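You operate a simulated robot arm through the tools that you are given. There is no shell and no other tool.

The job below is to be done with a simulated robot arm. You get a single attempt, and the scene is never put back.

Task
Give the blue pot one level scoop of plant feed.
Fine: lid off the feed tub, scoop back in its place, lid on again. Set down upright: scoop.

Only the result counts: the job must be done as asked and must still hold three seconds after the hand-in. Knocking over, shifting, dropping, spilling or breaking anything else fails it. Lids that push on must go on centred and level and be pressed home; caps that screw on are set level and turned clockwise until they are tight.

Robot
A 6-joint arm with a two-finger parallel gripper, fixed in place. Base frame: the origin is on the floor under the middle of its stand, x ahead of it, y to its left, z up; the work surface is at about z = 78. Readings come in cm, rad, newtons and seconds.
With the tool pointing down near the work surface it reaches from about 26 to 68 cm from the base axis. Its first joint turns from -1.152 to 1.152 rad. Payload 2.9 kg.
The TCP is the grasp point between the finger pads, 3 cm short of the fingertips. In the tool frame z runs along the fingers and y along their closing line. The gripper opens to 11 cm. The fingers are 2 cm wide and 1 cm thick; the gripper's body (4.8 by 11.2 cm) begins 5.5 cm behind the TCP.
Orientation is told as [roll, pitch, yaw] about the base's x, y, z axes, in that order, counted from this pose: with the fingers straight down and closing along the base's y, the tool's x points along the base's -x, its y along +y and its z along -z.

Tools
- The arm moves only by the tool nudge_tool. Its argument "series" is one flat list of numbers, 7 for each row, row after row: the shift along the base's x, y, z in mm, then the turn, a rotation vector about the base's x, y, z in rad, then the finger opening in mm, from 0 to 110. In form: [x, y, z, rx, ry, rz, claw, x, y, z, rx, ry, rz, claw, ...]. A call has 1 to 20 rows; each row is the pose to reach, as a shift and turn from the pose commanded when the call began. Rows are played at 5 a second. More than 5 cm and 0.15 rad between two rows, or a gripper value outside its range, and nothing of the call is played. A pose out of reach is approached as far as the arm can. The call stops where the force on the tool passes 70 N (or 10 N more than at its start, if that is more) or the arm is blocked; 0.2 s more then pass. Each finger travels about 10.8 cm/s and halts on what it meets, pressing with about 35 N; the grip force reading is that of the motor and also rises with nothing between the fingers. The clock runs only during rows and for 0.2 s after the last one: add rows that repeat a pose to give the fingers time. It gives the time, the measured TCP pose, the force on the tool (base axes), the opening and the grip force at its end, in the units of the frame above (readings bear some noise), with the torque about the TCP (base axes, N m) and any sound that the robot's microphone picked up.
- Cameras (640 x 400 px; columns grow to the right, rows downward): "scene" is fixed at [8, 43.02, 139.8]; the picture's right is [-0.76, -0.65, 0.00], its down [-0.29, 0.33, -0.90] and it looks along [0.59, -0.68, -0.44] (base axes); focal length 294 px, centre (320, 200). "wrist" rides on the gripper at [7.2, 1.7, -10.3] in the tool frame; the picture's right is [-0.23, 0.97, 0.00], its down [-0.76, -0.18, -0.62] and it looks along [-0.61, -0.14, 0.78] (tool axes); focal length 222 px, centre (320, 200). There is no depth. A picture from a camera that has moved, and an enlarged one, comes with that camera's place and axes in the base frame and with its lens.
- camera(camera): a new picture of that camera. No time passes.
- enlarge(camera, box): a new picture of the part [left, top, right, bottom] of that camera's present view, enlarged. No time passes.
- sign_off(): hands the job in; it is judged then, once.

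Places have to be worked out from the pictures, the camera data and where the tool is seen. Open the gripper and draw the arm clear of the work before you hand the job in, unless the task says otherwise.

The tools are called after "Emit:" by a JSON object that holds its "op" and its "data". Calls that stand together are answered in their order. nudge_tool: Moves the arm, as the interface text tells. Its arguments: {"type":"object","properties":{"series":{"type":"array","items":{"type":"number"}}},"required":["series"]} The other tools are called the same way: camera (camera) takes a picture; enlarge (camera, box) takes an enlarged picture of a part of a camera's view; sign_off () hands the job in.

At the start:

```text
time: 0.0
tool_pos: [35.72, -8.94, 125.77]
orientation: [-0.002, 0.001, 0.0]
contact_force: [-0.4, 0.0, -1.2]
wrist_torque: [0.02, -0.01, -0.03]
finger_gap: 10.99
finger_force: 0.0
```

scene: 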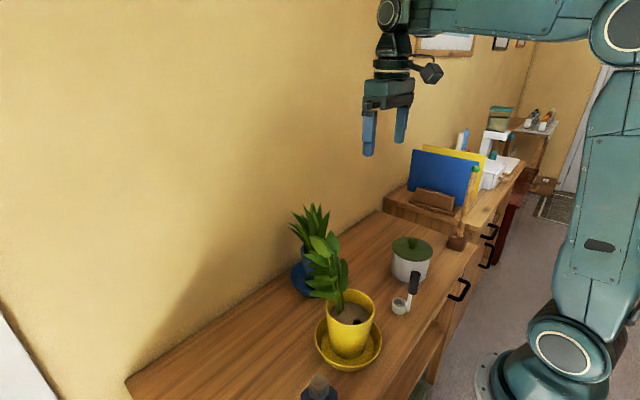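
wrist: 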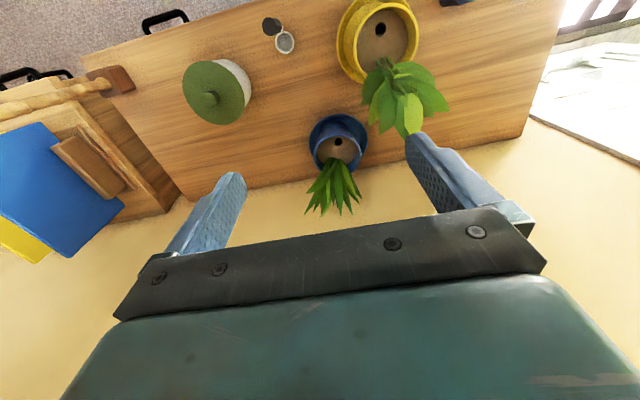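

The scene shows a tub with a green lid, a scoop beside it, a yellow pot and a blue pot behind. I'll enlarge both views to work out the places.

Emit:
{"op": "enlarge", "data": {"camera": "scene", "box": [270, 180, 510, 400]}}

Emit:
{"op": "enlarge", "data": {"camera": "wrist", "box": [160, 0, 480, 220]}}

Emit:
{"op": "enlarge", "data": {"camera": "scene", "box": [370, 220, 450, 330]}}

```text
1.82 times, centred on (390, 290) of scene
camera zoom: at [8.0, 43.02, 139.8], right [-0.76, -0.65, 0.0], down [-0.29, 0.33, -0.9], along [0.59, -0.68, -0.44], focal length 534 px, centre (193, 36)
```

zoom: 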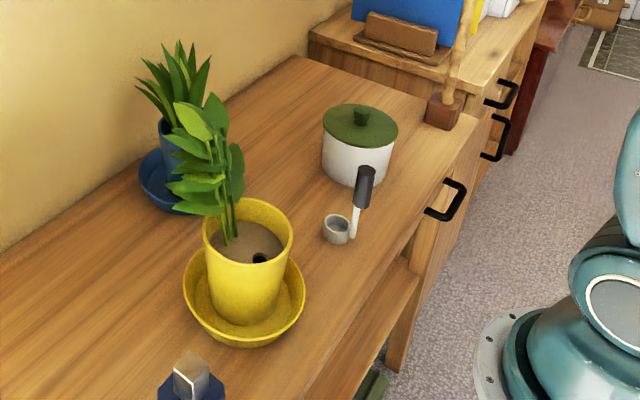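

```text
1.82 times, centred on (320, 110) of wrist
camera zoom: at [28.51, -7.12, 136.12], right [0.23, 0.97, 0.0], down [0.76, -0.18, 0.62], along [0.61, -0.14, -0.78], focal length 404 px, centre (320, 364)
```

zoom: 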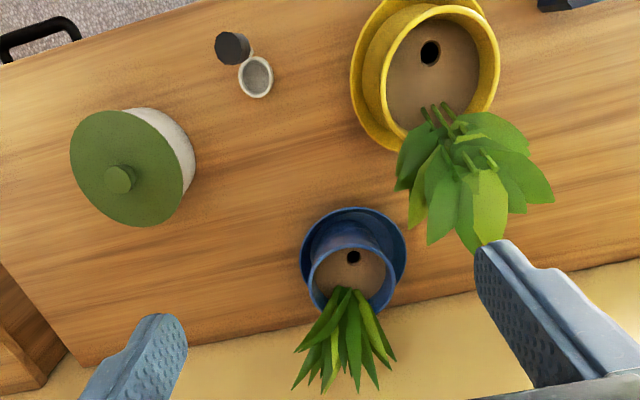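

```text
3.64 times, centred on (410, 275) of scene
camera zoom: at [8.0, 43.02, 139.8], right [-0.76, -0.65, 0.0], down [-0.29, 0.33, -0.9], along [0.59, -0.68, -0.44], focal length 1067 px, centre (-7, -73)
```

zoom: 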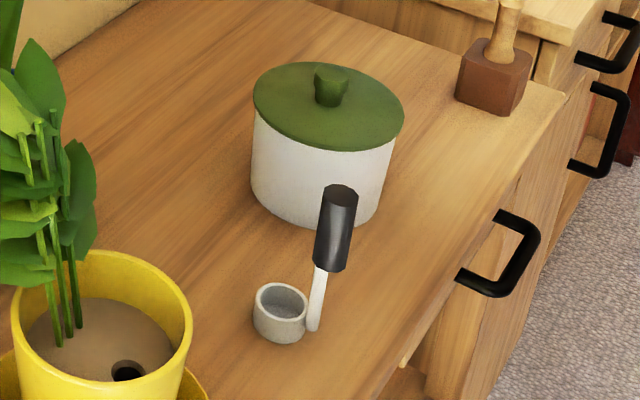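

From triangulating both views I place the tub lid at about (34.4, -30.2) with its top at z≈88 and a knob up to ≈91. The scoop cup is at about (30, -15), with a vertical handle near (27.2, -14.8) reaching z≈92.7, and the blue pot is near (53, -9). I'll move above the tub for a closer look.

Emit:
{"op": "nudge_tool", "data": {"series": [-2, -27, -20, 0, 0, 0, 90, -4, -54, -40, 0, 0, 0, 80, -6, -81, -62, 0, 0, 0, 70, -8, -108, -84, 0, 0, 0, 70, -10, -135, -106, 0, 0, 0, 70, -12, -162, -128, 0, 0, 0, 70, -13, -190, -150, 0, 0, 0, 70, -13, -213, -170, 0, 0, 0, 70, -13, -213, -170, 0, 0, 0, 70]}}

```text
time: 2.0
tool_pos: [34.36, -30.12, 108.68]
orientation: [0.0, 0.002, 0.001]
contact_force: [0.6, 0.5, -0.1]
wrist_torque: [0.0, -0.01, -0.04]
finger_gap: 6.99
finger_force: 0.1
```

The tool is now above the tub, so I'll take pictures to refine the lid and scoop positions.

Emit:
{"op": "camera", "data": {"camera": "wrist"}}

Emit:
{"op": "camera", "data": {"camera": "scene"}}

```text
taken
camera wrist: at [27.13, -28.44, 119.06], right [0.23, 0.97, 0.0], down [0.76, -0.18, 0.62], along [0.61, -0.14, -0.78], focal length 222 px, centre (320, 200)
```

wrist: 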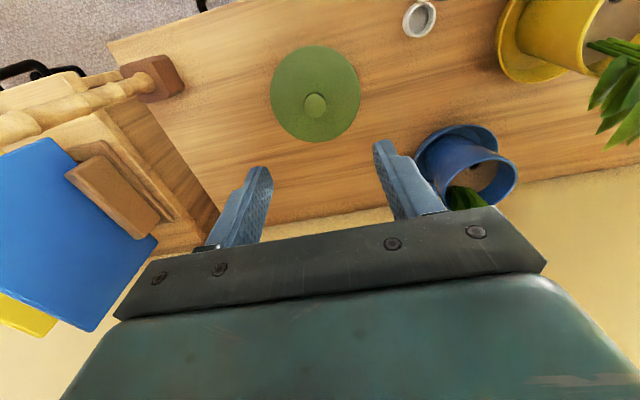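

```text
taken
```

scene: 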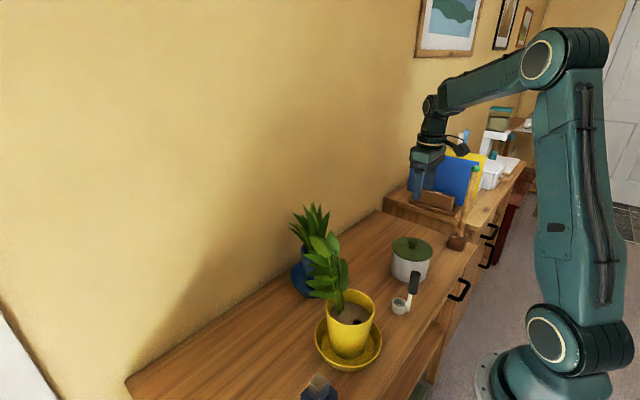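

The knob appears at roughly (34.5, -30.7), so I'll shift slightly and descend to about z=98 for another look.

Emit:
{"op": "nudge_tool", "data": {"series": [0, -2, -35, 0, 0, 0, 70, 0, -4, -70, 0, 0, 0, 70, 0, -5, -105, 0, 0, 0, 70, 0, -5, -105, 0, 0, 0, 70]}}

Emit:
{"op": "camera", "data": {"camera": "wrist"}}

Emit:
{"op": "enlarge", "data": {"camera": "scene", "box": [350, 150, 490, 330]}}

```text
time: 3.0
tool_pos: [34.33, -30.56, 98.29]
orientation: [-0.001, 0.0, 0.0]
contact_force: [-0.2, -0.3, -1.3]
wrist_torque: [0.02, 0.01, 0.0]
finger_gap: 7.01
finger_force: 0.0
```

```text
taken
camera wrist: at [27.15, -28.76, 108.72], right [0.23, 0.97, 0.0], down [0.76, -0.18, 0.62], along [0.61, -0.14, -0.78], focal length 222 px, centre (320, 200)
```

wrist: 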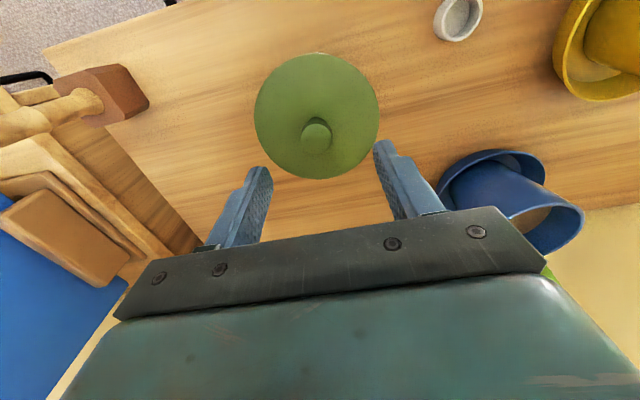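

```text
2.22 times, centred on (420, 240) of scene
camera zoom: at [8.0, 43.02, 139.8], right [-0.76, -0.65, 0.0], down [-0.29, 0.33, -0.9], along [0.59, -0.68, -0.44], focal length 652 px, centre (98, 111)
```

zoom: 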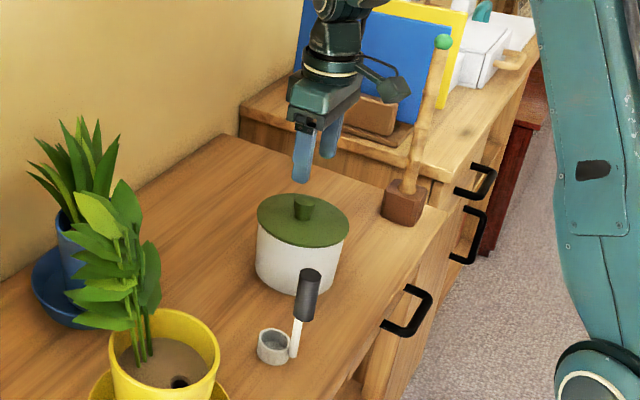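

The knob looks almost aligned, slightly to the left of the tool line. I'll enlarge to measure that.

Emit:
{"op": "enlarge", "data": {"camera": "wrist", "box": [230, 40, 410, 190]}}

```text
2.67 times, centred on (320, 115) of wrist
camera zoom: at [27.15, -28.76, 108.72], right [0.23, 0.97, 0.0], down [0.76, -0.18, 0.62], along [0.61, -0.14, -0.78], focal length 592 px, centre (320, 427)
```

zoom: 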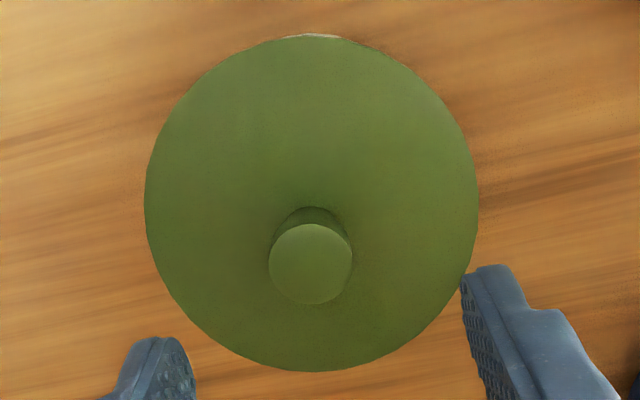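

I put the knob's centre about 2 mm ahead and 3.5 mm to the right (-y) of the tool line, with its top at z≈91. I'll correct that and go down around it with the fingers still open, stopping clear of the lid.

Emit:
{"op": "nudge_tool", "data": {"series": [2, -3.5, -15, 0, 0, 0, 70, 2, -3.5, -35, 0, 0, 0, 70, 2, -3.5, -50, 0, 0, 0, 70, 2, -3.5, -60, 0, 0, 0, 70, 2, -3.5, -65, 0, 0, 0, 70, 2, -3.5, -65, 0, 0, 0, 60]}}

Emit:
{"op": "enlarge", "data": {"camera": "wrist", "box": [200, 60, 440, 240]}}

Emit:
{"op": "enlarge", "data": {"camera": "scene", "box": [370, 190, 450, 290]}}

```text
time: 4.4
tool_pos: [34.71, -31.03, 91.75]
orientation: [-0.001, -0.002, 0.001]
contact_force: [-0.3, 0.3, 0.5]
wrist_torque: [0.0, 0.05, 0.02]
finger_gap: 6.03
finger_force: 0.1
```

```text
2.22 times, centred on (320, 150) of wrist
camera zoom: at [27.4, -29.3, 102.1], right [0.23, 0.97, 0.0], down [0.76, -0.18, 0.62], along [0.61, -0.14, -0.78], focal length 494 px, centre (320, 311)
```

zoom: 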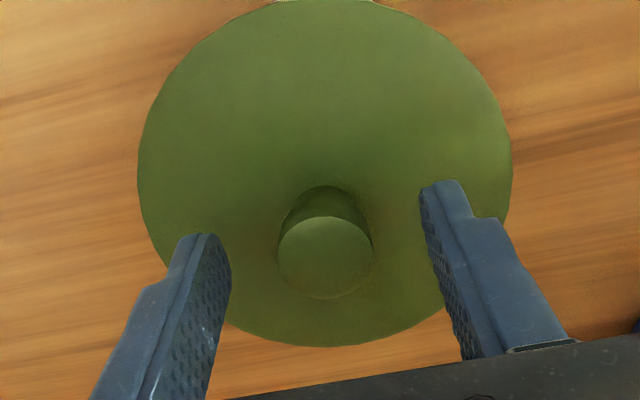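

```text
4.00 times, centred on (410, 240) of scene
camera zoom: at [8.0, 43.02, 139.8], right [-0.76, -0.65, 0.0], down [-0.29, 0.33, -0.9], along [0.59, -0.68, -0.44], focal length 1174 px, centre (-40, 40)
```

zoom: 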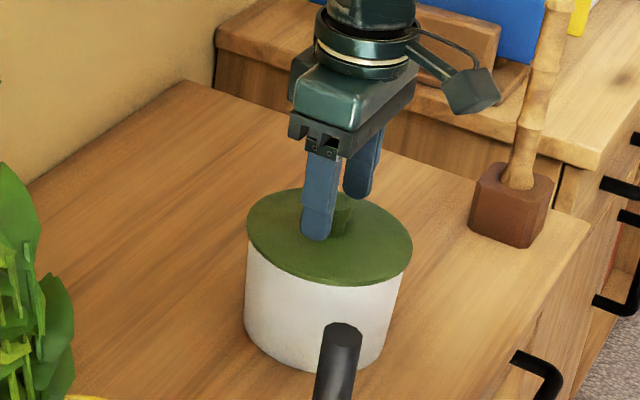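

The knob top is at about z=90.4 and the fingers straddle it evenly, with the tool about 1 mm too far in -y. I'll lower 3 mm more, nudge +1 mm in y, and close gently on the knob.

Emit:
{"op": "nudge_tool", "data": {"series": [1, 1, -2, 0, 0, 0, 60, 1, 1, -3.5, 0, 0, 0, 50, 1, 1, -3.5, 0, 0, 0, 40, 1, 1, -3.5, 0, 0, 0, 34, 1, 1, -3.5, 0, 0, 0, 30]}}

Emit:
{"op": "enlarge", "data": {"camera": "wrist", "box": [200, 60, 440, 240]}}

```text
time: 5.6
tool_pos: [34.83, -30.89, 91.43]
orientation: [0.002, 0.0, 0.0]
contact_force: [-1.2, 0.4, -0.2]
wrist_torque: [0.04, -0.01, 0.0]
finger_gap: 2.99
finger_force: 0.1
```

```text
2.22 times, centred on (320, 150) of wrist
camera zoom: at [27.49, -29.15, 101.82], right [0.23, 0.97, 0.0], down [0.76, -0.18, 0.62], along [0.61, -0.14, -0.78], focal length 494 px, centre (320, 311)
```

zoom: 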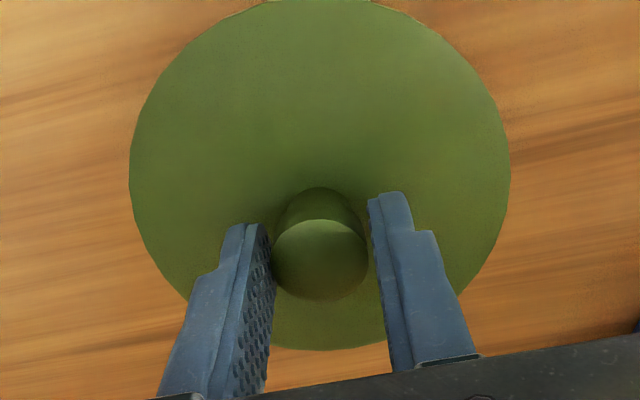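

The fingers sit evenly on both sides of the knob, so I'll close the grip on it.

Emit:
{"op": "nudge_tool", "data": {"series": [0, 0, 0, 0, 0, 0, 26, 0, 0, 0, 0, 0, 0, 20, 0, 0, 0, 0, 0, 0, 15, 0, 0, 0, 0, 0, 0, 15]}}

Emit:
{"op": "enlarge", "data": {"camera": "wrist", "box": [200, 60, 440, 240]}}

```text
time: 6.6
tool_pos: [34.77, -30.88, 91.56]
orientation: [0.001, 0.0, 0.0]
contact_force: [0.1, -0.2, 0.0]
wrist_torque: [-0.01, -0.02, -0.04]
finger_gap: 2.52
finger_force: 35.3
heard: snap
```

```text
2.22 times, centred on (320, 150) of wrist
camera zoom: at [27.49, -29.15, 101.83], right [0.23, 0.97, 0.0], down [0.76, -0.18, 0.62], along [0.61, -0.14, -0.78], focal length 494 px, centre (320, 311)
```

zoom: 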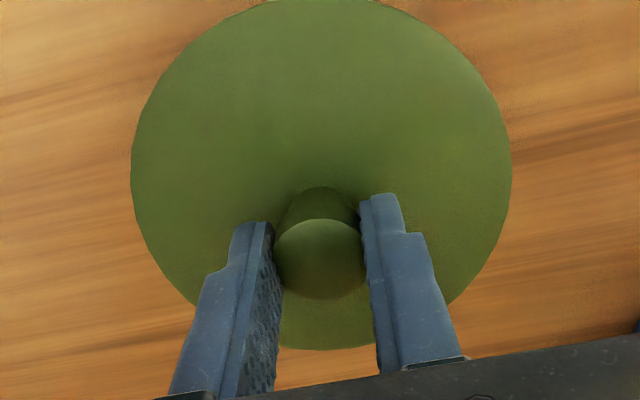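

The grip holds the knob at 2.52 cm, and there was a "snap" sound. I'll lift gently by small steps and watch the force.

Emit:
{"op": "nudge_tool", "data": {"series": [0, 0, 1.5, 0, 0, 0, 15, 0, 0, 3, 0, 0, 0, 15, 0, 0, 5, 0, 0, 0, 15]}}

Emit:
{"op": "enlarge", "data": {"camera": "scene", "box": [370, 190, 450, 290]}}

```text
time: 7.4
tool_pos: [34.86, -30.86, 91.99]
orientation: [0.0, 0.0, 0.0]
contact_force: [-0.6, 0.4, -0.1]
wrist_torque: [0.0, -0.02, 0.0]
finger_gap: 2.53
finger_force: 35.2
```

```text
4.00 times, centred on (410, 240) of scene
camera zoom: at [8.0, 43.02, 139.8], right [-0.76, -0.65, 0.0], down [-0.29, 0.33, -0.9], along [0.59, -0.68, -0.44], focal length 1174 px, centre (-40, 40)
```

zoom: 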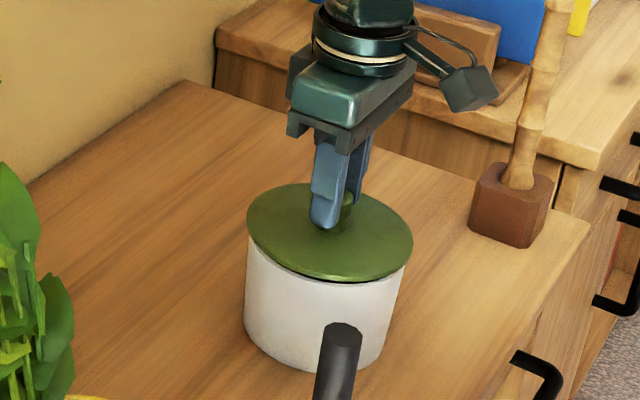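

The lid has come free about 5 mm with no resistance, so it's a lift-off (push-on) lid. I'll raise it further and look at its underside and the open tub.

Emit:
{"op": "nudge_tool", "data": {"series": [0, 0, 10, 0, 0, 0, 15, 0, 0, 25, 0, 0, 0, 15, 0, 0, 45, 0, 0, 0, 15, 0, 0, 65, 0, 0, 0, 15, 0, 0, 85, 0, 0, 0, 15, 0, 0, 95, 0, 0, 0, 15, 0, 0, 95, 0, 0, 0, 15]}}

Emit:
{"op": "enlarge", "data": {"camera": "scene", "box": [360, 150, 460, 300]}}

Emit:
{"op": "camera", "data": {"camera": "wrist"}}

```text
time: 9.0
tool_pos: [35.01, -30.83, 101.46]
orientation: [0.0, 0.0, 0.001]
contact_force: [0.3, -0.4, 1.0]
wrist_torque: [0.03, 0.02, -0.01]
finger_gap: 1.49
finger_force: 0.1
```

```text
2.67 times, centred on (410, 225) of scene
camera zoom: at [8.0, 43.02, 139.8], right [-0.76, -0.65, 0.0], down [-0.29, 0.33, -0.9], along [0.59, -0.68, -0.44], focal length 783 px, centre (80, 133)
```

zoom: 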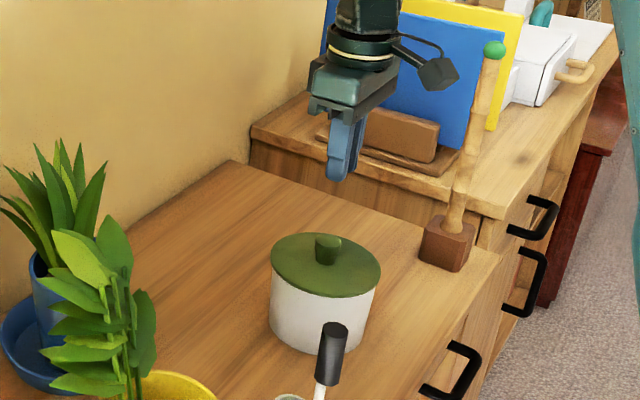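

```text
taken
camera wrist: at [27.61, -29.09, 111.84], right [0.23, 0.97, 0.0], down [0.76, -0.18, 0.62], along [0.61, -0.14, -0.78], focal length 222 px, centre (320, 200)
```

wrist: 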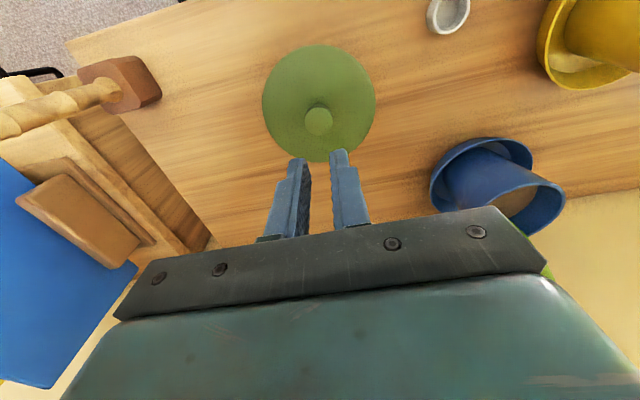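

The lid slipped out of the grip on the way up: the gap is now 1.49 cm and the lid is back on the tub. I'll look closely at how it's sitting.

Emit:
{"op": "enlarge", "data": {"camera": "scene", "box": [385, 230, 440, 290]}}

Emit:
{"op": "enlarge", "data": {"camera": "wrist", "box": [250, 30, 390, 170]}}

```text
6.67 times, centred on (412, 260) of scene
camera zoom: at [8.0, 43.02, 139.8], right [-0.76, -0.65, 0.0], down [-0.29, 0.33, -0.9], along [0.59, -0.68, -0.44], focal length 1957 px, centre (-297, -200)
```

zoom: 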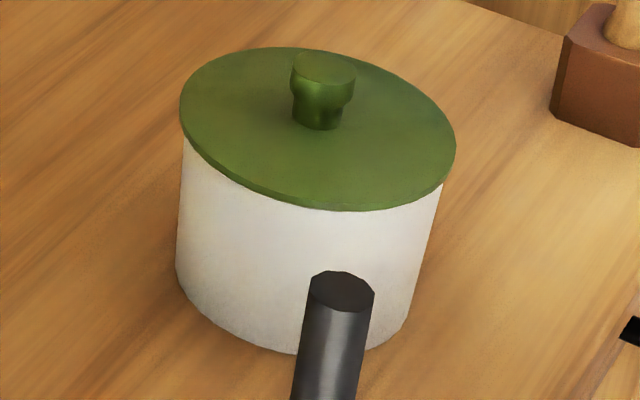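

```text
2.86 times, centred on (320, 100) of wrist
camera zoom: at [27.61, -29.09, 111.84], right [0.23, 0.97, 0.0], down [0.76, -0.18, 0.62], along [0.61, -0.14, -0.78], focal length 635 px, centre (320, 486)
```

zoom: 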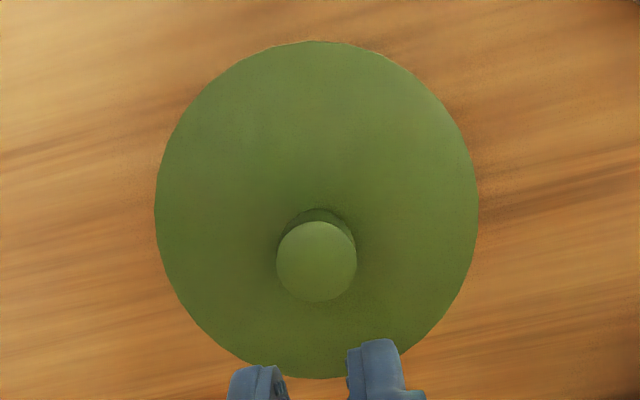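

The knob has a wider head on a narrower stem, and my pads only held it near the fingertips. I'll reopen and go down further, feeling for the lid top in fine steps so I can grip deeper.

Emit:
{"op": "nudge_tool", "data": {"series": [1, -1, 0, 0, 0, 0, 30, 1, -1, -20, 0, 0, 0, 45, 1, -1, -50, 0, 0, 0, 45, 1, -1, -80, 0, 0, 0, 45, 1, -1, -97, 0, 0, 0, 45, 1, -1, -102, 0, 0, 0, 45, 1, -1, -103, 0, 0, 0, 45]}}

Emit:
{"op": "enlarge", "data": {"camera": "wrist", "box": [200, 60, 440, 240]}}

```text
time: 10.6
tool_pos: [34.81, -30.97, 91.09]
orientation: [-0.001, 0.0, 0.0]
contact_force: [-0.2, 0.4, 0.4]
wrist_torque: [0.01, -0.05, 0.02]
finger_gap: 4.53
finger_force: 0.0
```

```text
2.22 times, centred on (320, 150) of wrist
camera zoom: at [27.64, -29.29, 101.43], right [0.23, 0.97, 0.0], down [0.76, -0.18, 0.62], along [0.61, -0.14, -0.78], focal length 494 px, centre (320, 311)
```

zoom: 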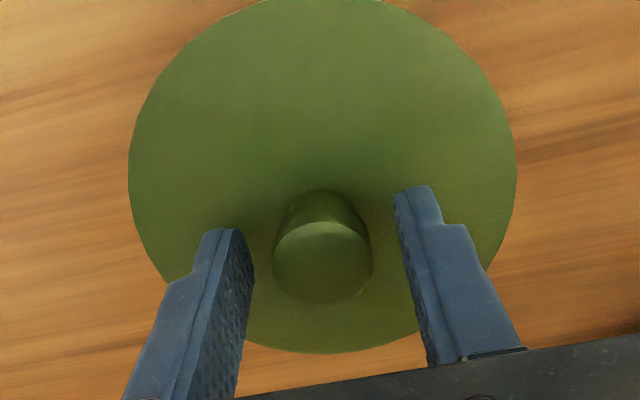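

The fingers are still clear of the lid. I'll shift 1.5 mm forward and lower in small increments, checking the force.

Emit:
{"op": "nudge_tool", "data": {"series": [1.5, 0, -1, 0, 0, 0, 45, 1.5, 0, -2, 0, 0, 0, 45, 1.5, 0, -2.5, 0, 0, 0, 45, 1.5, 0, -3, 0, 0, 0, 45]}}

Emit:
{"op": "enlarge", "data": {"camera": "scene", "box": [380, 205, 440, 275]}}

```text
time: 11.6
tool_pos: [35.08, -30.95, 90.89]
orientation: [0.0, -0.001, 0.0]
contact_force: [-0.4, -0.2, 0.7]
wrist_torque: [-0.03, 0.0, 0.02]
finger_gap: 4.49
finger_force: 0.0
```

```text
5.71 times, centred on (410, 240) of scene
camera zoom: at [8.0, 43.02, 139.8], right [-0.76, -0.65, 0.0], down [-0.29, 0.33, -0.9], along [0.59, -0.68, -0.44], focal length 1677 px, centre (-194, -29)
```

zoom: 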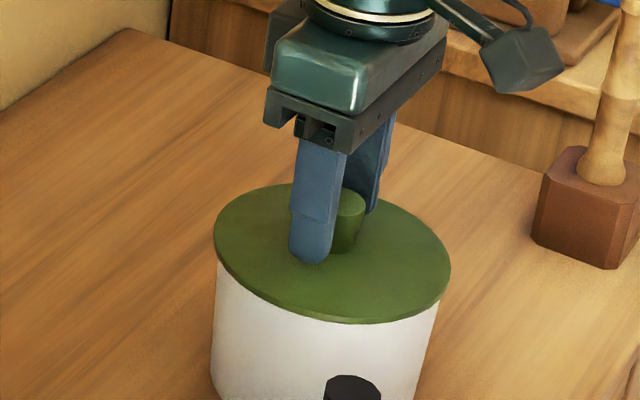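

The tips still show no contact force and appear a few mm above the lid. I'll continue down in small steps.

Emit:
{"op": "nudge_tool", "data": {"series": [0, 0, -1, 0, 0, 0, 45, 0, 0, -1.5, 0, 0, 0, 45, 0, 0, -2, 0, 0, 0, 45, 0, 0, -2.5, 0, 0, 0, 45]}}

```text
time: 12.6
tool_pos: [35.11, -31.02, 90.54]
orientation: [-0.002, -0.001, 0.001]
contact_force: [0.1, 0.6, -0.9]
wrist_torque: [0.02, -0.02, -0.03]
finger_gap: 4.49
finger_force: 0.0
```

There's still no contact, so I'll take it another 2 mm down in fine steps.

Emit:
{"op": "nudge_tool", "data": {"series": [0, 0, -0.7, 0, 0, 0, 40, 0, 0, -1.4, 0, 0, 0, 40, 0, 0, -2, 0, 0, 0, 40]}}

Emit:
{"op": "enlarge", "data": {"camera": "scene", "box": [380, 205, 440, 275]}}

Emit:
{"op": "enlarge", "data": {"camera": "wrist", "box": [200, 60, 440, 240]}}

```text
time: 13.4
tool_pos: [34.99, -31.09, 90.39]
orientation: [0.0, -0.002, 0.001]
contact_force: [-0.2, -0.7, 0.1]
wrist_torque: [0.01, -0.02, 0.02]
finger_gap: 4.01
finger_force: 0.1
```

```text
5.71 times, centred on (410, 240) of scene
camera zoom: at [8.0, 43.02, 139.8], right [-0.76, -0.65, 0.0], down [-0.29, 0.33, -0.9], along [0.59, -0.68, -0.44], focal length 1677 px, centre (-194, -29)
```

zoom: 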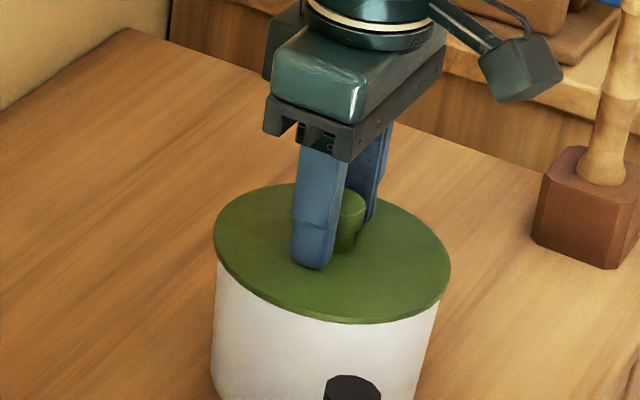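

```text
2.22 times, centred on (320, 150) of wrist
camera zoom: at [27.8, -29.27, 100.7], right [0.23, 0.97, 0.0], down [0.76, -0.18, 0.62], along [0.61, -0.14, -0.78], focal length 494 px, centre (320, 311)
```

zoom: 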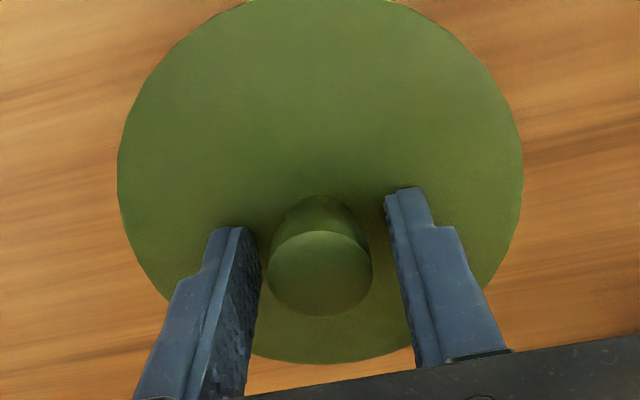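

The tips are now about 2.6 cm below the knob top and still clear of the lid. The knob is centred on the tool line, so I'll close.

Emit:
{"op": "nudge_tool", "data": {"series": [0, 0, 0, 0, 0, 0, 32, 0, 0, 0, 0, 0, 0, 27, 0, 0, 0, 0, 0, 0, 24, 0, 0, 0, 0, 0, 0, 18, 0, 0, 0, 0, 0, 0, 10, 0, 0, 0, 0, 0, 0, 10]}}

Emit:
{"op": "enlarge", "data": {"camera": "wrist", "box": [200, 60, 440, 240]}}

Emit:
{"op": "enlarge", "data": {"camera": "scene", "box": [380, 205, 440, 275]}}

```text
time: 14.8
tool_pos: [35.12, -30.96, 90.36]
orientation: [0.001, -0.001, 0.0]
contact_force: [-6.3, 8.6, 15.8]
wrist_torque: [0.19, 0.24, -0.05]
finger_gap: 2.55
finger_force: 35.1
heard: snap
```

```text
2.22 times, centred on (320, 150) of wrist
camera zoom: at [27.78, -29.22, 100.75], right [0.23, 0.97, 0.0], down [0.76, -0.18, 0.62], along [0.61, -0.14, -0.78], focal length 494 px, centre (320, 311)
```

zoom: 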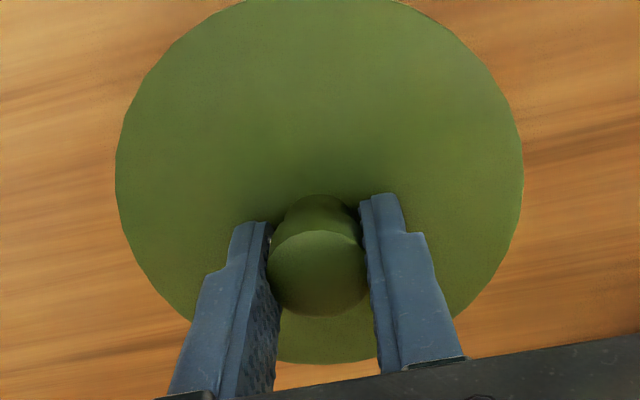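

```text
5.71 times, centred on (410, 240) of scene
camera zoom: at [7.97, 43.05, 139.79], right [-0.76, -0.65, 0.0], down [-0.29, 0.33, -0.9], along [0.59, -0.68, -0.44], focal length 1677 px, centre (-194, -29)
```

zoom: 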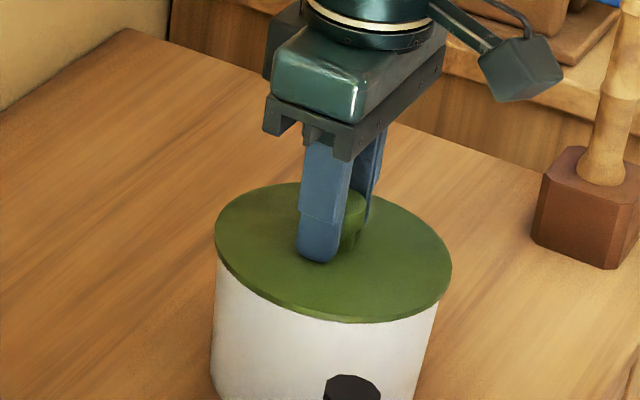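

There's another snap, and the tool now feels about 16 N upward with the grip at 2.55 cm. I'll lift slowly and check the gap and force.

Emit:
{"op": "nudge_tool", "data": {"series": [0, 0, 1, 0, 0, 0, 10, 0, 0, 2, 0, 0, 0, 10, 0, 0, 3, 0, 0, 0, 10, 0, 0, 4, 0, 0, 0, 10, 0, 0, 6, 0, 0, 0, 10, 0, 0, 8, 0, 0, 0, 10]}}

Emit:
{"op": "enlarge", "data": {"camera": "scene", "box": [380, 205, 440, 275]}}

Emit:
{"op": "enlarge", "data": {"camera": "wrist", "box": [200, 60, 440, 240]}}

```text
time: 16.2
tool_pos: [35.14, -31.0, 91.24]
orientation: [-0.001, 0.001, 0.0]
contact_force: [-0.5, 0.5, 0.0]
wrist_torque: [0.02, 0.03, -0.03]
finger_gap: 2.56
finger_force: 35.2
heard: snap
```

```text
5.71 times, centred on (410, 240) of scene
camera zoom: at [8.0, 43.02, 139.8], right [-0.76, -0.65, 0.0], down [-0.29, 0.33, -0.9], along [0.59, -0.68, -0.44], focal length 1677 px, centre (-194, -29)
```

zoom: 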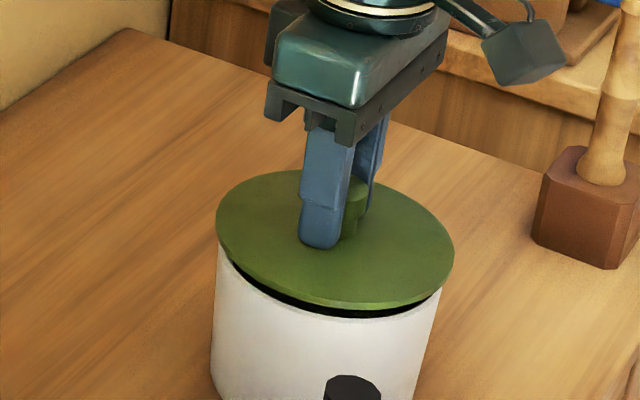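

```text
2.22 times, centred on (320, 150) of wrist
camera zoom: at [27.83, -29.25, 101.56], right [0.23, 0.97, 0.0], down [0.76, -0.18, 0.62], along [0.61, -0.14, -0.78], focal length 494 px, centre (320, 311)
```

zoom: 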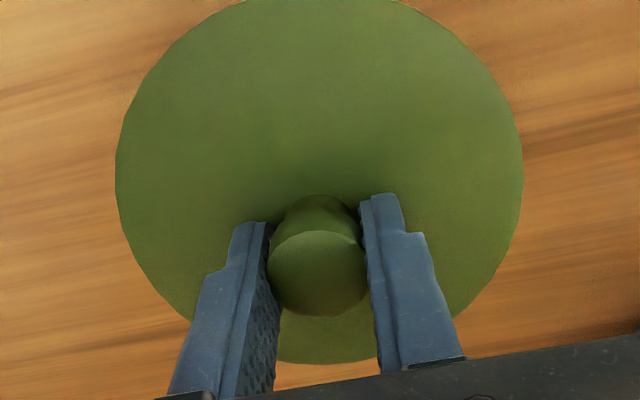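

The lid is clearly clear of the rim, still level in the fingers at 2.56 cm. I'll continue up slowly.

Emit:
{"op": "nudge_tool", "data": {"series": [0, 0, 3, 0, 0, 0, 10, 0, 0, 7, 0, 0, 0, 10, 0, 0, 11, 0, 0, 0, 10, 0, 0, 15, 0, 0, 0, 10, 0, 0, 19, 0, 0, 0, 10, 0, 0, 22, 0, 0, 0, 10, 0, 0, 24, 0, 0, 0, 10]}}

Emit:
{"op": "enlarge", "data": {"camera": "scene", "box": [380, 190, 440, 275]}}

Emit:
{"op": "enlarge", "data": {"camera": "wrist", "box": [200, 60, 440, 240]}}

```text
time: 17.8
tool_pos: [34.94, -31.04, 93.56]
orientation: [0.002, 0.0, 0.0]
contact_force: [-0.1, 0.3, -1.3]
wrist_torque: [-0.02, -0.01, -0.01]
finger_gap: 2.57
finger_force: 34.5
```

```text
4.71 times, centred on (410, 232) of scene
camera zoom: at [8.0, 43.02, 139.8], right [-0.76, -0.65, 0.0], down [-0.29, 0.33, -0.9], along [0.59, -0.68, -0.44], focal length 1381 px, centre (-104, 47)
```

zoom: 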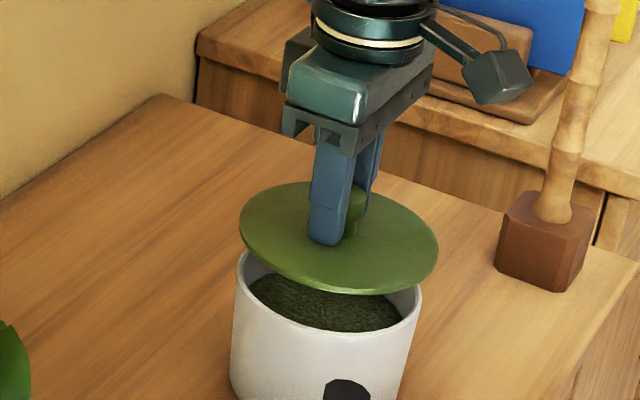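

```text
2.22 times, centred on (320, 150) of wrist
camera zoom: at [27.75, -29.27, 103.89], right [0.23, 0.97, 0.0], down [0.76, -0.18, 0.62], along [0.61, -0.14, -0.78], focal length 494 px, centre (320, 311)
```

zoom: 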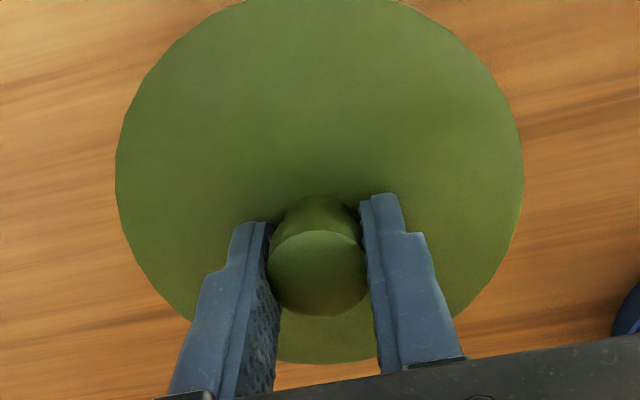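

The tub is open and shows dark green feed about 2 cm below the rim. I'll raise the lid and carry it to the free table spot behind and right of the tub, around (52, -34).

Emit:
{"op": "nudge_tool", "data": {"series": [0, 0, 10, 0, 0, 0, 10, 0, 0, 25, 0, 0, 0, 10, 0, 0, 40, 0, 0, 0, 10, 0, 0, 50, 0, 0, 0, 10, 10, -2, 50, 0, 0, 0, 10, 25, -4, 50, 0, 0, 0, 10, 45, -8, 50, 0, 0, 0, 10, 65, -12, 50, 0, 0, 0, 10, 85, -15, 50, 0, 0, 0, 10, 105, -19, 50, 0, 0, 0, 10, 125, -22, 50, 0, 0, 0, 10, 145, -26, 50, 0, 0, 0, 10, 160, -28, 50, 0, 0, 0, 10, 168, -30, 50, 0, 0, 0, 10, 170, -30, 50, 0, 0, 0, 10, 170, -30, 50, 0, 0, 0, 10]}}

Emit:
{"op": "camera", "data": {"camera": "wrist"}}

Emit:
{"op": "camera", "data": {"camera": "scene"}}

```text
time: 21.2
tool_pos: [52.01, -33.96, 98.51]
orientation: [0.0, 0.001, 0.0]
contact_force: [0.4, 1.0, 1.0]
wrist_torque: [0.0, 0.02, -0.02]
finger_gap: 2.56
finger_force: 34.7
```

```text
taken
camera wrist: at [44.86, -32.26, 108.87], right [0.23, 0.97, 0.0], down [0.76, -0.18, 0.62], along [0.61, -0.14, -0.78], focal length 222 px, centre (320, 200)
```

wrist: 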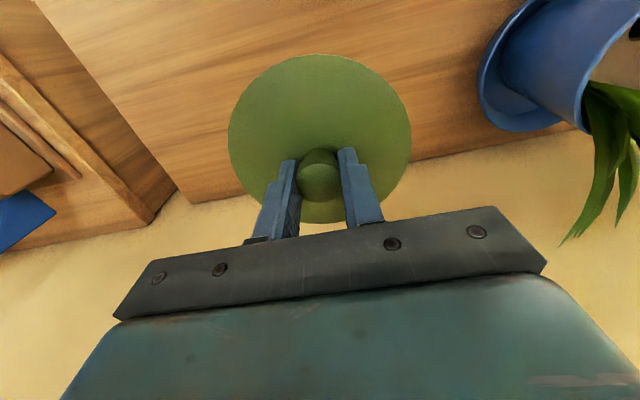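

```text
taken
```

scene: 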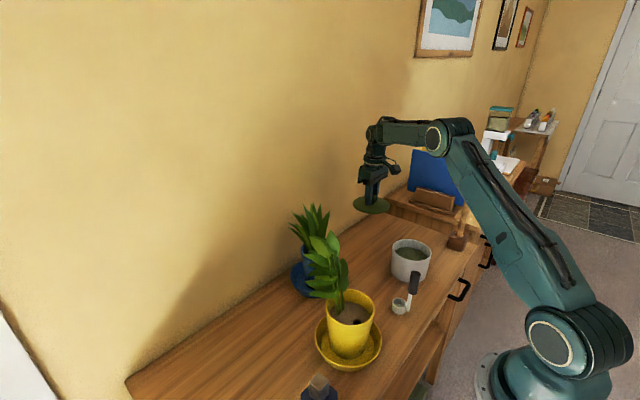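

The lid is held firmly over clear table: the wall is at x≈64 and the blue saucer edge at y≈-15. I'll lower it to a few centimetres above the surface.

Emit:
{"op": "nudge_tool", "data": {"series": [0, 0, -10, 0, 0, 0, 10, 0, 0, -30, 0, 0, 0, 10, 0, 0, -50, 0, 0, 0, 10, 0, 0, -70, 0, 0, 0, 10, 0, 0, -90, 0, 0, 0, 10, 0, 0, -110, 0, 0, 0, 10, 0, 0, -125, 0, 0, 0, 10, 0, 0, -135, 0, 0, 0, 10, 0, 0, -140, 0, 0, 0, 10, 0, 0, -140, 0, 0, 0, 10]}}

Emit:
{"op": "enlarge", "data": {"camera": "scene", "box": [340, 180, 440, 270]}}

```text
time: 23.4
tool_pos: [52.05, -34.09, 84.53]
orientation: [0.001, 0.0, 0.0]
contact_force: [1.2, 0.4, 0.3]
wrist_torque: [-0.01, 0.0, 0.02]
finger_gap: 2.56
finger_force: 35.0
```

```text
4.44 times, centred on (390, 225) of scene
camera zoom: at [8.0, 43.02, 139.8], right [-0.76, -0.65, 0.0], down [-0.29, 0.33, -0.9], along [0.59, -0.68, -0.44], focal length 1305 px, centre (9, 89)
```

zoom: 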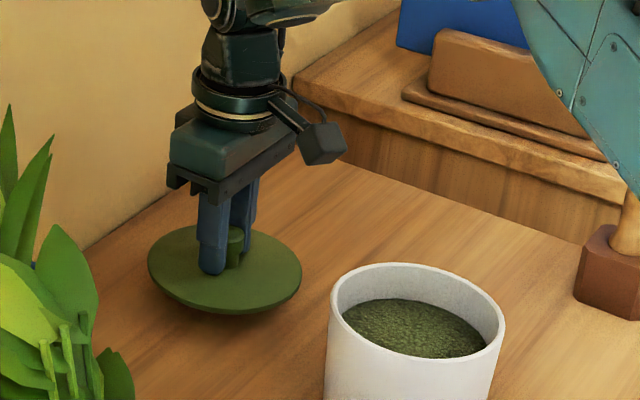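

The lid is close to the table with its shadow visible just below, so I'll lower in small steps until contact.

Emit:
{"op": "nudge_tool", "data": {"series": [0, 0, -4, 0, 0, 0, 10, 0, 0, -8, 0, 0, 0, 10, 0, 0, -12, 0, 0, 0, 10, 0, 0, -15, 0, 0, 0, 10, 0, 0, -17, 0, 0, 0, 10, 0, 0, -19, 0, 0, 0, 10]}}

Emit:
{"op": "enlarge", "data": {"camera": "scene", "box": [340, 180, 440, 270]}}

```text
time: 24.8
tool_pos: [52.11, -34.03, 82.68]
orientation: [0.0, 0.001, 0.0]
contact_force: [-0.2, -0.3, 0.0]
wrist_torque: [0.02, 0.03, 0.03]
finger_gap: 2.58
finger_force: 34.9
```

```text
4.44 times, centred on (390, 225) of scene
camera zoom: at [8.0, 43.02, 139.8], right [-0.76, -0.65, 0.0], down [-0.29, 0.33, -0.9], along [0.59, -0.68, -0.44], focal length 1305 px, centre (9, 89)
```

zoom: 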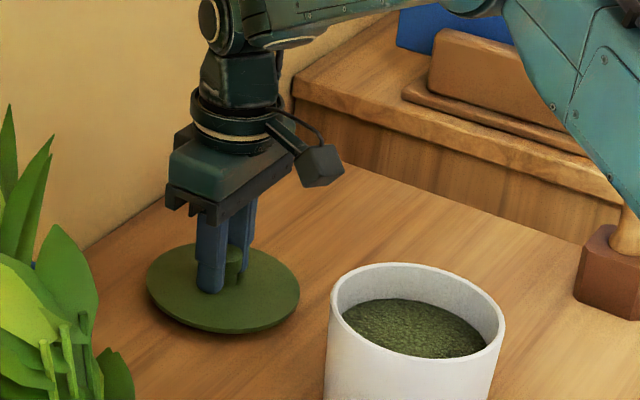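

There's no contact yet and the lid still looks slightly above the table. I'll keep lowering by about 1 mm steps.

Emit:
{"op": "nudge_tool", "data": {"series": [0, 0, -1.5, 0, 0, 0, 10, 0, 0, -3, 0, 0, 0, 10, 0, 0, -4.5, 0, 0, 0, 10, 0, 0, -6, 0, 0, 0, 10]}}

```text
time: 25.8
tool_pos: [51.99, -33.88, 82.1]
orientation: [0.0, 0.0, 0.0]
contact_force: [-0.2, 0.0, -0.1]
wrist_torque: [0.04, 0.0, 0.01]
finger_gap: 2.57
finger_force: 35.5
```

No contact yet at z=82.1, so I'll continue.

Emit:
{"op": "nudge_tool", "data": {"series": [0, 0, -1, 0, 0, 0, 10, 0, 0, -2, 0, 0, 0, 10, 0, 0, -3, 0, 0, 0, 10, 0, 0, -4, 0, 0, 0, 10]}}

Emit:
{"op": "enlarge", "data": {"camera": "scene", "box": [360, 220, 415, 270]}}

```text
time: 26.8
tool_pos: [52.06, -34.05, 81.79]
orientation: [0.0, 0.0, 0.0]
contact_force: [-4.0, 0.7, 8.0]
wrist_torque: [0.14, 0.12, 0.05]
finger_gap: 2.57
finger_force: 35.4
```

```text
8.00 times, centred on (388, 245) of scene
camera zoom: at [7.98, 43.03, 139.8], right [-0.76, -0.65, 0.0], down [-0.29, 0.33, -0.9], along [0.59, -0.68, -0.44], focal length 2348 px, centre (-220, -160)
```

zoom: 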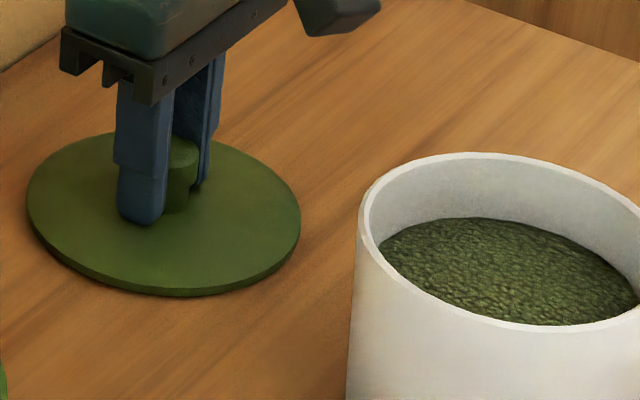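

The lid is resting on the table with 8 N contact at z≈81.75. I'll open the fingers and withdraw straight up.

Emit:
{"op": "nudge_tool", "data": {"series": [0, 0, 0.5, 0, 0, 0, 22, 0, 0, 0.5, 0, 0, 0, 35, 0, 0, 0.5, 0, 0, 0, 45, 0, 0, 0.5, 0, 0, 0, 45, 0, 0, 10, 0, 0, 0, 45, 0, 0, 30, 0, 0, 0, 45, 0, 0, 60, 0, 0, 0, 45, 0, 0, 100, 0, 0, 0, 45, 0, 0, 140, 0, 0, 0, 45, 0, 0, 170, 0, 0, 0, 45, 0, 0, 170, 0, 0, 0, 45]}}

Emit:
{"op": "camera", "data": {"camera": "wrist"}}

Emit:
{"op": "enlarge", "data": {"camera": "scene", "box": [340, 180, 440, 320]}}

```text
time: 29.2
tool_pos: [52.1, -34.03, 98.67]
orientation: [-0.001, 0.0, 0.0]
contact_force: [0.0, 0.1, 0.3]
wrist_torque: [0.01, -0.03, 0.02]
finger_gap: 4.5
finger_force: 0.1
```

```text
taken
camera wrist: at [44.83, -32.35, 109.01], right [0.23, 0.97, 0.0], down [0.76, -0.18, 0.62], along [0.61, -0.14, -0.78], focal length 222 px, centre (320, 200)
```

wrist: 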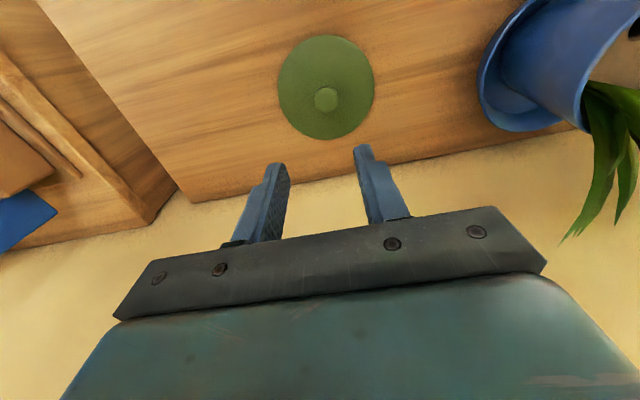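

```text
2.86 times, centred on (390, 250) of scene
camera zoom: at [8.0, 43.02, 139.8], right [-0.76, -0.65, 0.0], down [-0.29, 0.33, -0.9], along [0.59, -0.68, -0.44], focal length 839 px, centre (120, 57)
```

zoom: 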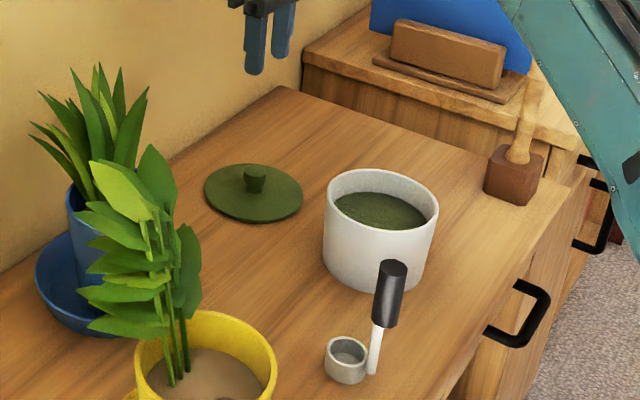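

The lid lies flat on the table. Next I'll raise the arm and get a close look at the blue pot and its plant before taking the scoop.

Emit:
{"op": "nudge_tool", "data": {"series": [0, 0, 45, 0, 0, 0, 45, -15, 5, 90, 0, 0, 0, 45, -40, 20, 125, 0, 0, 0, 45, -70, 50, 150, 0, 0, 0, 45, -95, 90, 150, 0, 0, 0, 45, -110, 135, 150, 0, 0, 0, 45, -115, 180, 150, 0, 0, 0, 45, -115, 220, 150, 0, 0, 0, 45, -115, 235, 150, 0, 0, 0, 45, -115, 235, 150, 0, 0, 0, 45]}}

Emit:
{"op": "camera", "data": {"camera": "wrist"}}

Emit:
{"op": "camera", "data": {"camera": "scene"}}

```text
time: 31.4
tool_pos: [40.55, -10.42, 113.71]
orientation: [0.0, 0.001, -0.001]
contact_force: [0.3, 0.3, 1.0]
wrist_torque: [0.0, -0.03, -0.01]
finger_gap: 4.51
finger_force: 0.0
```

```text
taken
camera wrist: at [33.32, -8.7, 124.12], right [0.23, 0.97, 0.0], down [0.76, -0.18, 0.62], along [0.61, -0.14, -0.78], focal length 222 px, centre (320, 200)
```

wrist: 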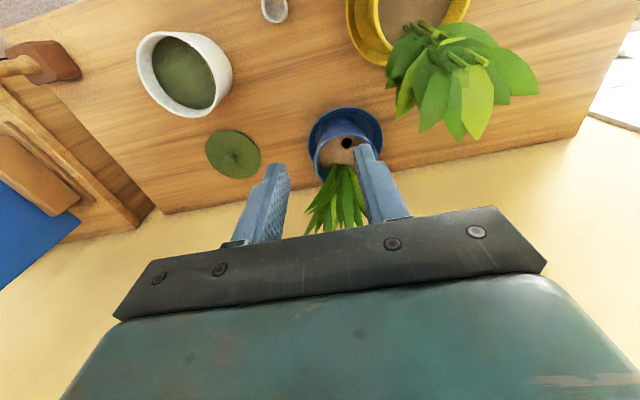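

```text
taken
```

scene: 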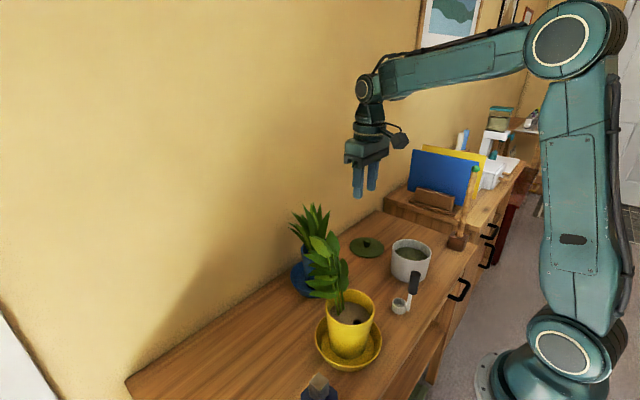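

I'll enlarge the blue pot region to measure its rim, its soil and the plant's leaves.

Emit:
{"op": "enlarge", "data": {"camera": "wrist", "box": [285, 95, 405, 245]}}

Emit:
{"op": "enlarge", "data": {"camera": "scene", "box": [280, 190, 360, 310]}}

```text
2.67 times, centred on (345, 170) of wrist
camera zoom: at [33.32, -8.7, 124.12], right [0.23, 0.97, 0.0], down [0.76, -0.18, 0.62], along [0.61, -0.14, -0.78], focal length 592 px, centre (253, 280)
```

zoom: 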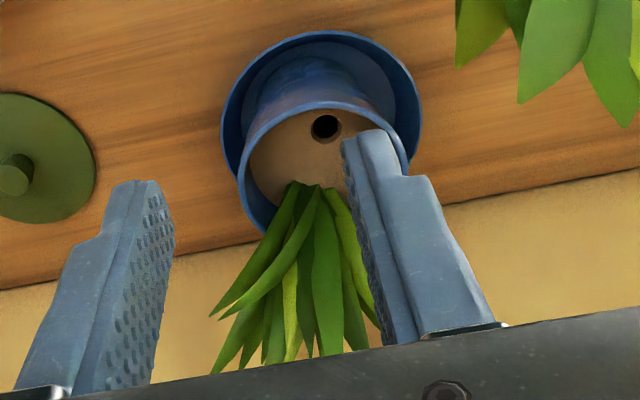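

```text
3.33 times, centred on (320, 250) of scene
camera zoom: at [8.0, 43.02, 139.8], right [-0.76, -0.65, 0.0], down [-0.29, 0.33, -0.9], along [0.59, -0.68, -0.44], focal length 978 px, centre (320, 33)
```

zoom: 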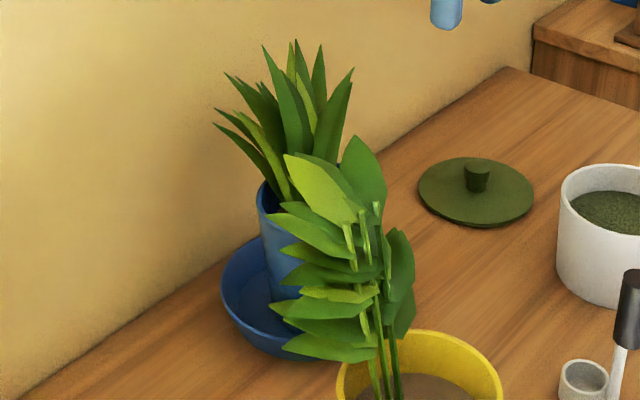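

The pot's rim is around (53, -8.6, 90.5), with the plant at its centre and bare soil on the -x side. Next I'll fly to a spot above the scoop to inspect its handle.

Emit:
{"op": "nudge_tool", "data": {"series": [-20, -10, 0, 0, 0, 0, 45, -55, -25, 0, 0, 0, 0, 45, -90, -40, 0, 0, 0, 0, 45, -120, -45, -10, 0, 0, 0, 45, -133, -45, -30, 0, 0, 0, 45, -133, -45, -50, 0, 0, 0, 45, -133, -45, -50, 0, 0, 0, 45]}}

Emit:
{"op": "camera", "data": {"camera": "wrist"}}

Emit:
{"op": "enlarge", "data": {"camera": "scene", "box": [360, 210, 450, 330]}}

```text
time: 33.0
tool_pos: [27.38, -14.94, 108.69]
orientation: [0.0, 0.001, 0.0]
contact_force: [-0.1, 0.8, -0.6]
wrist_torque: [-0.01, -0.01, -0.03]
finger_gap: 4.49
finger_force: 0.0
```

```text
taken
camera wrist: at [20.08, -13.18, 119.1], right [0.23, 0.97, 0.0], down [0.76, -0.18, 0.62], along [0.61, -0.14, -0.78], focal length 222 px, centre (320, 200)
```

wrist: 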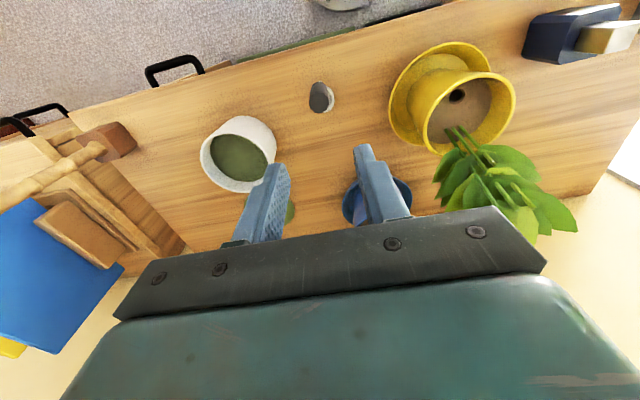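

```text
3.33 times, centred on (405, 270) of scene
camera zoom: at [8.0, 43.02, 139.8], right [-0.76, -0.65, 0.0], down [-0.29, 0.33, -0.9], along [0.59, -0.68, -0.44], focal length 978 px, centre (37, -33)
```

zoom: 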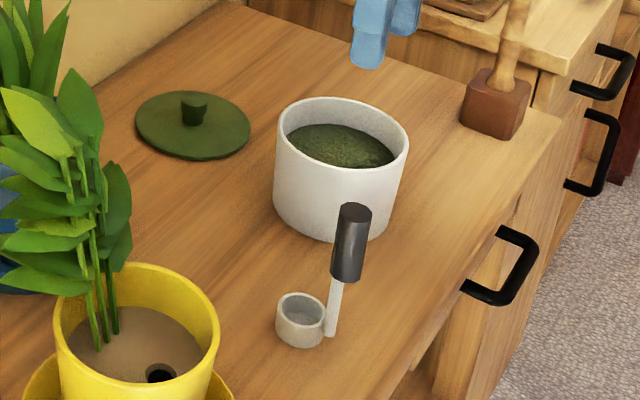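

I'll enlarge the scoop in the wrist view to measure the handle against the tool line.

Emit:
{"op": "enlarge", "data": {"camera": "wrist", "box": [280, 60, 360, 120]}}

Emit:
{"op": "enlarge", "data": {"camera": "scene", "box": [385, 260, 430, 320]}}

```text
6.67 times, centred on (320, 90) of wrist
camera zoom: at [20.08, -13.18, 119.1], right [0.23, 0.97, 0.0], down [0.76, -0.18, 0.62], along [0.61, -0.14, -0.78], focal length 1481 px, centre (320, 933)
```

zoom: 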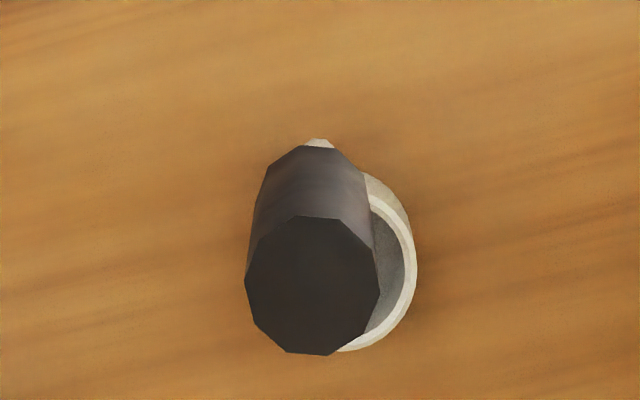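

```text
6.67 times, centred on (408, 290) of scene
camera zoom: at [8.0, 43.02, 139.8], right [-0.76, -0.65, 0.0], down [-0.29, 0.33, -0.9], along [0.59, -0.68, -0.44], focal length 1957 px, centre (-263, -400)
```

zoom: 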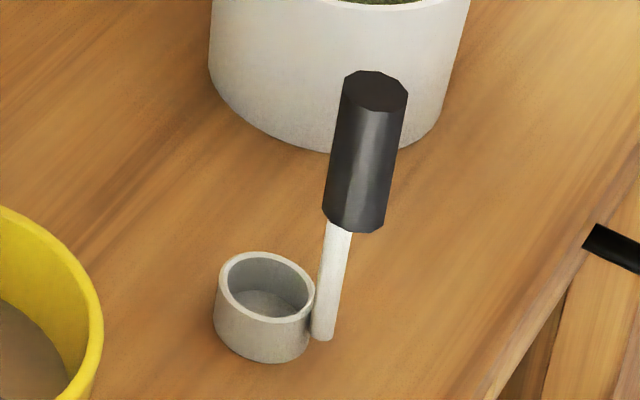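

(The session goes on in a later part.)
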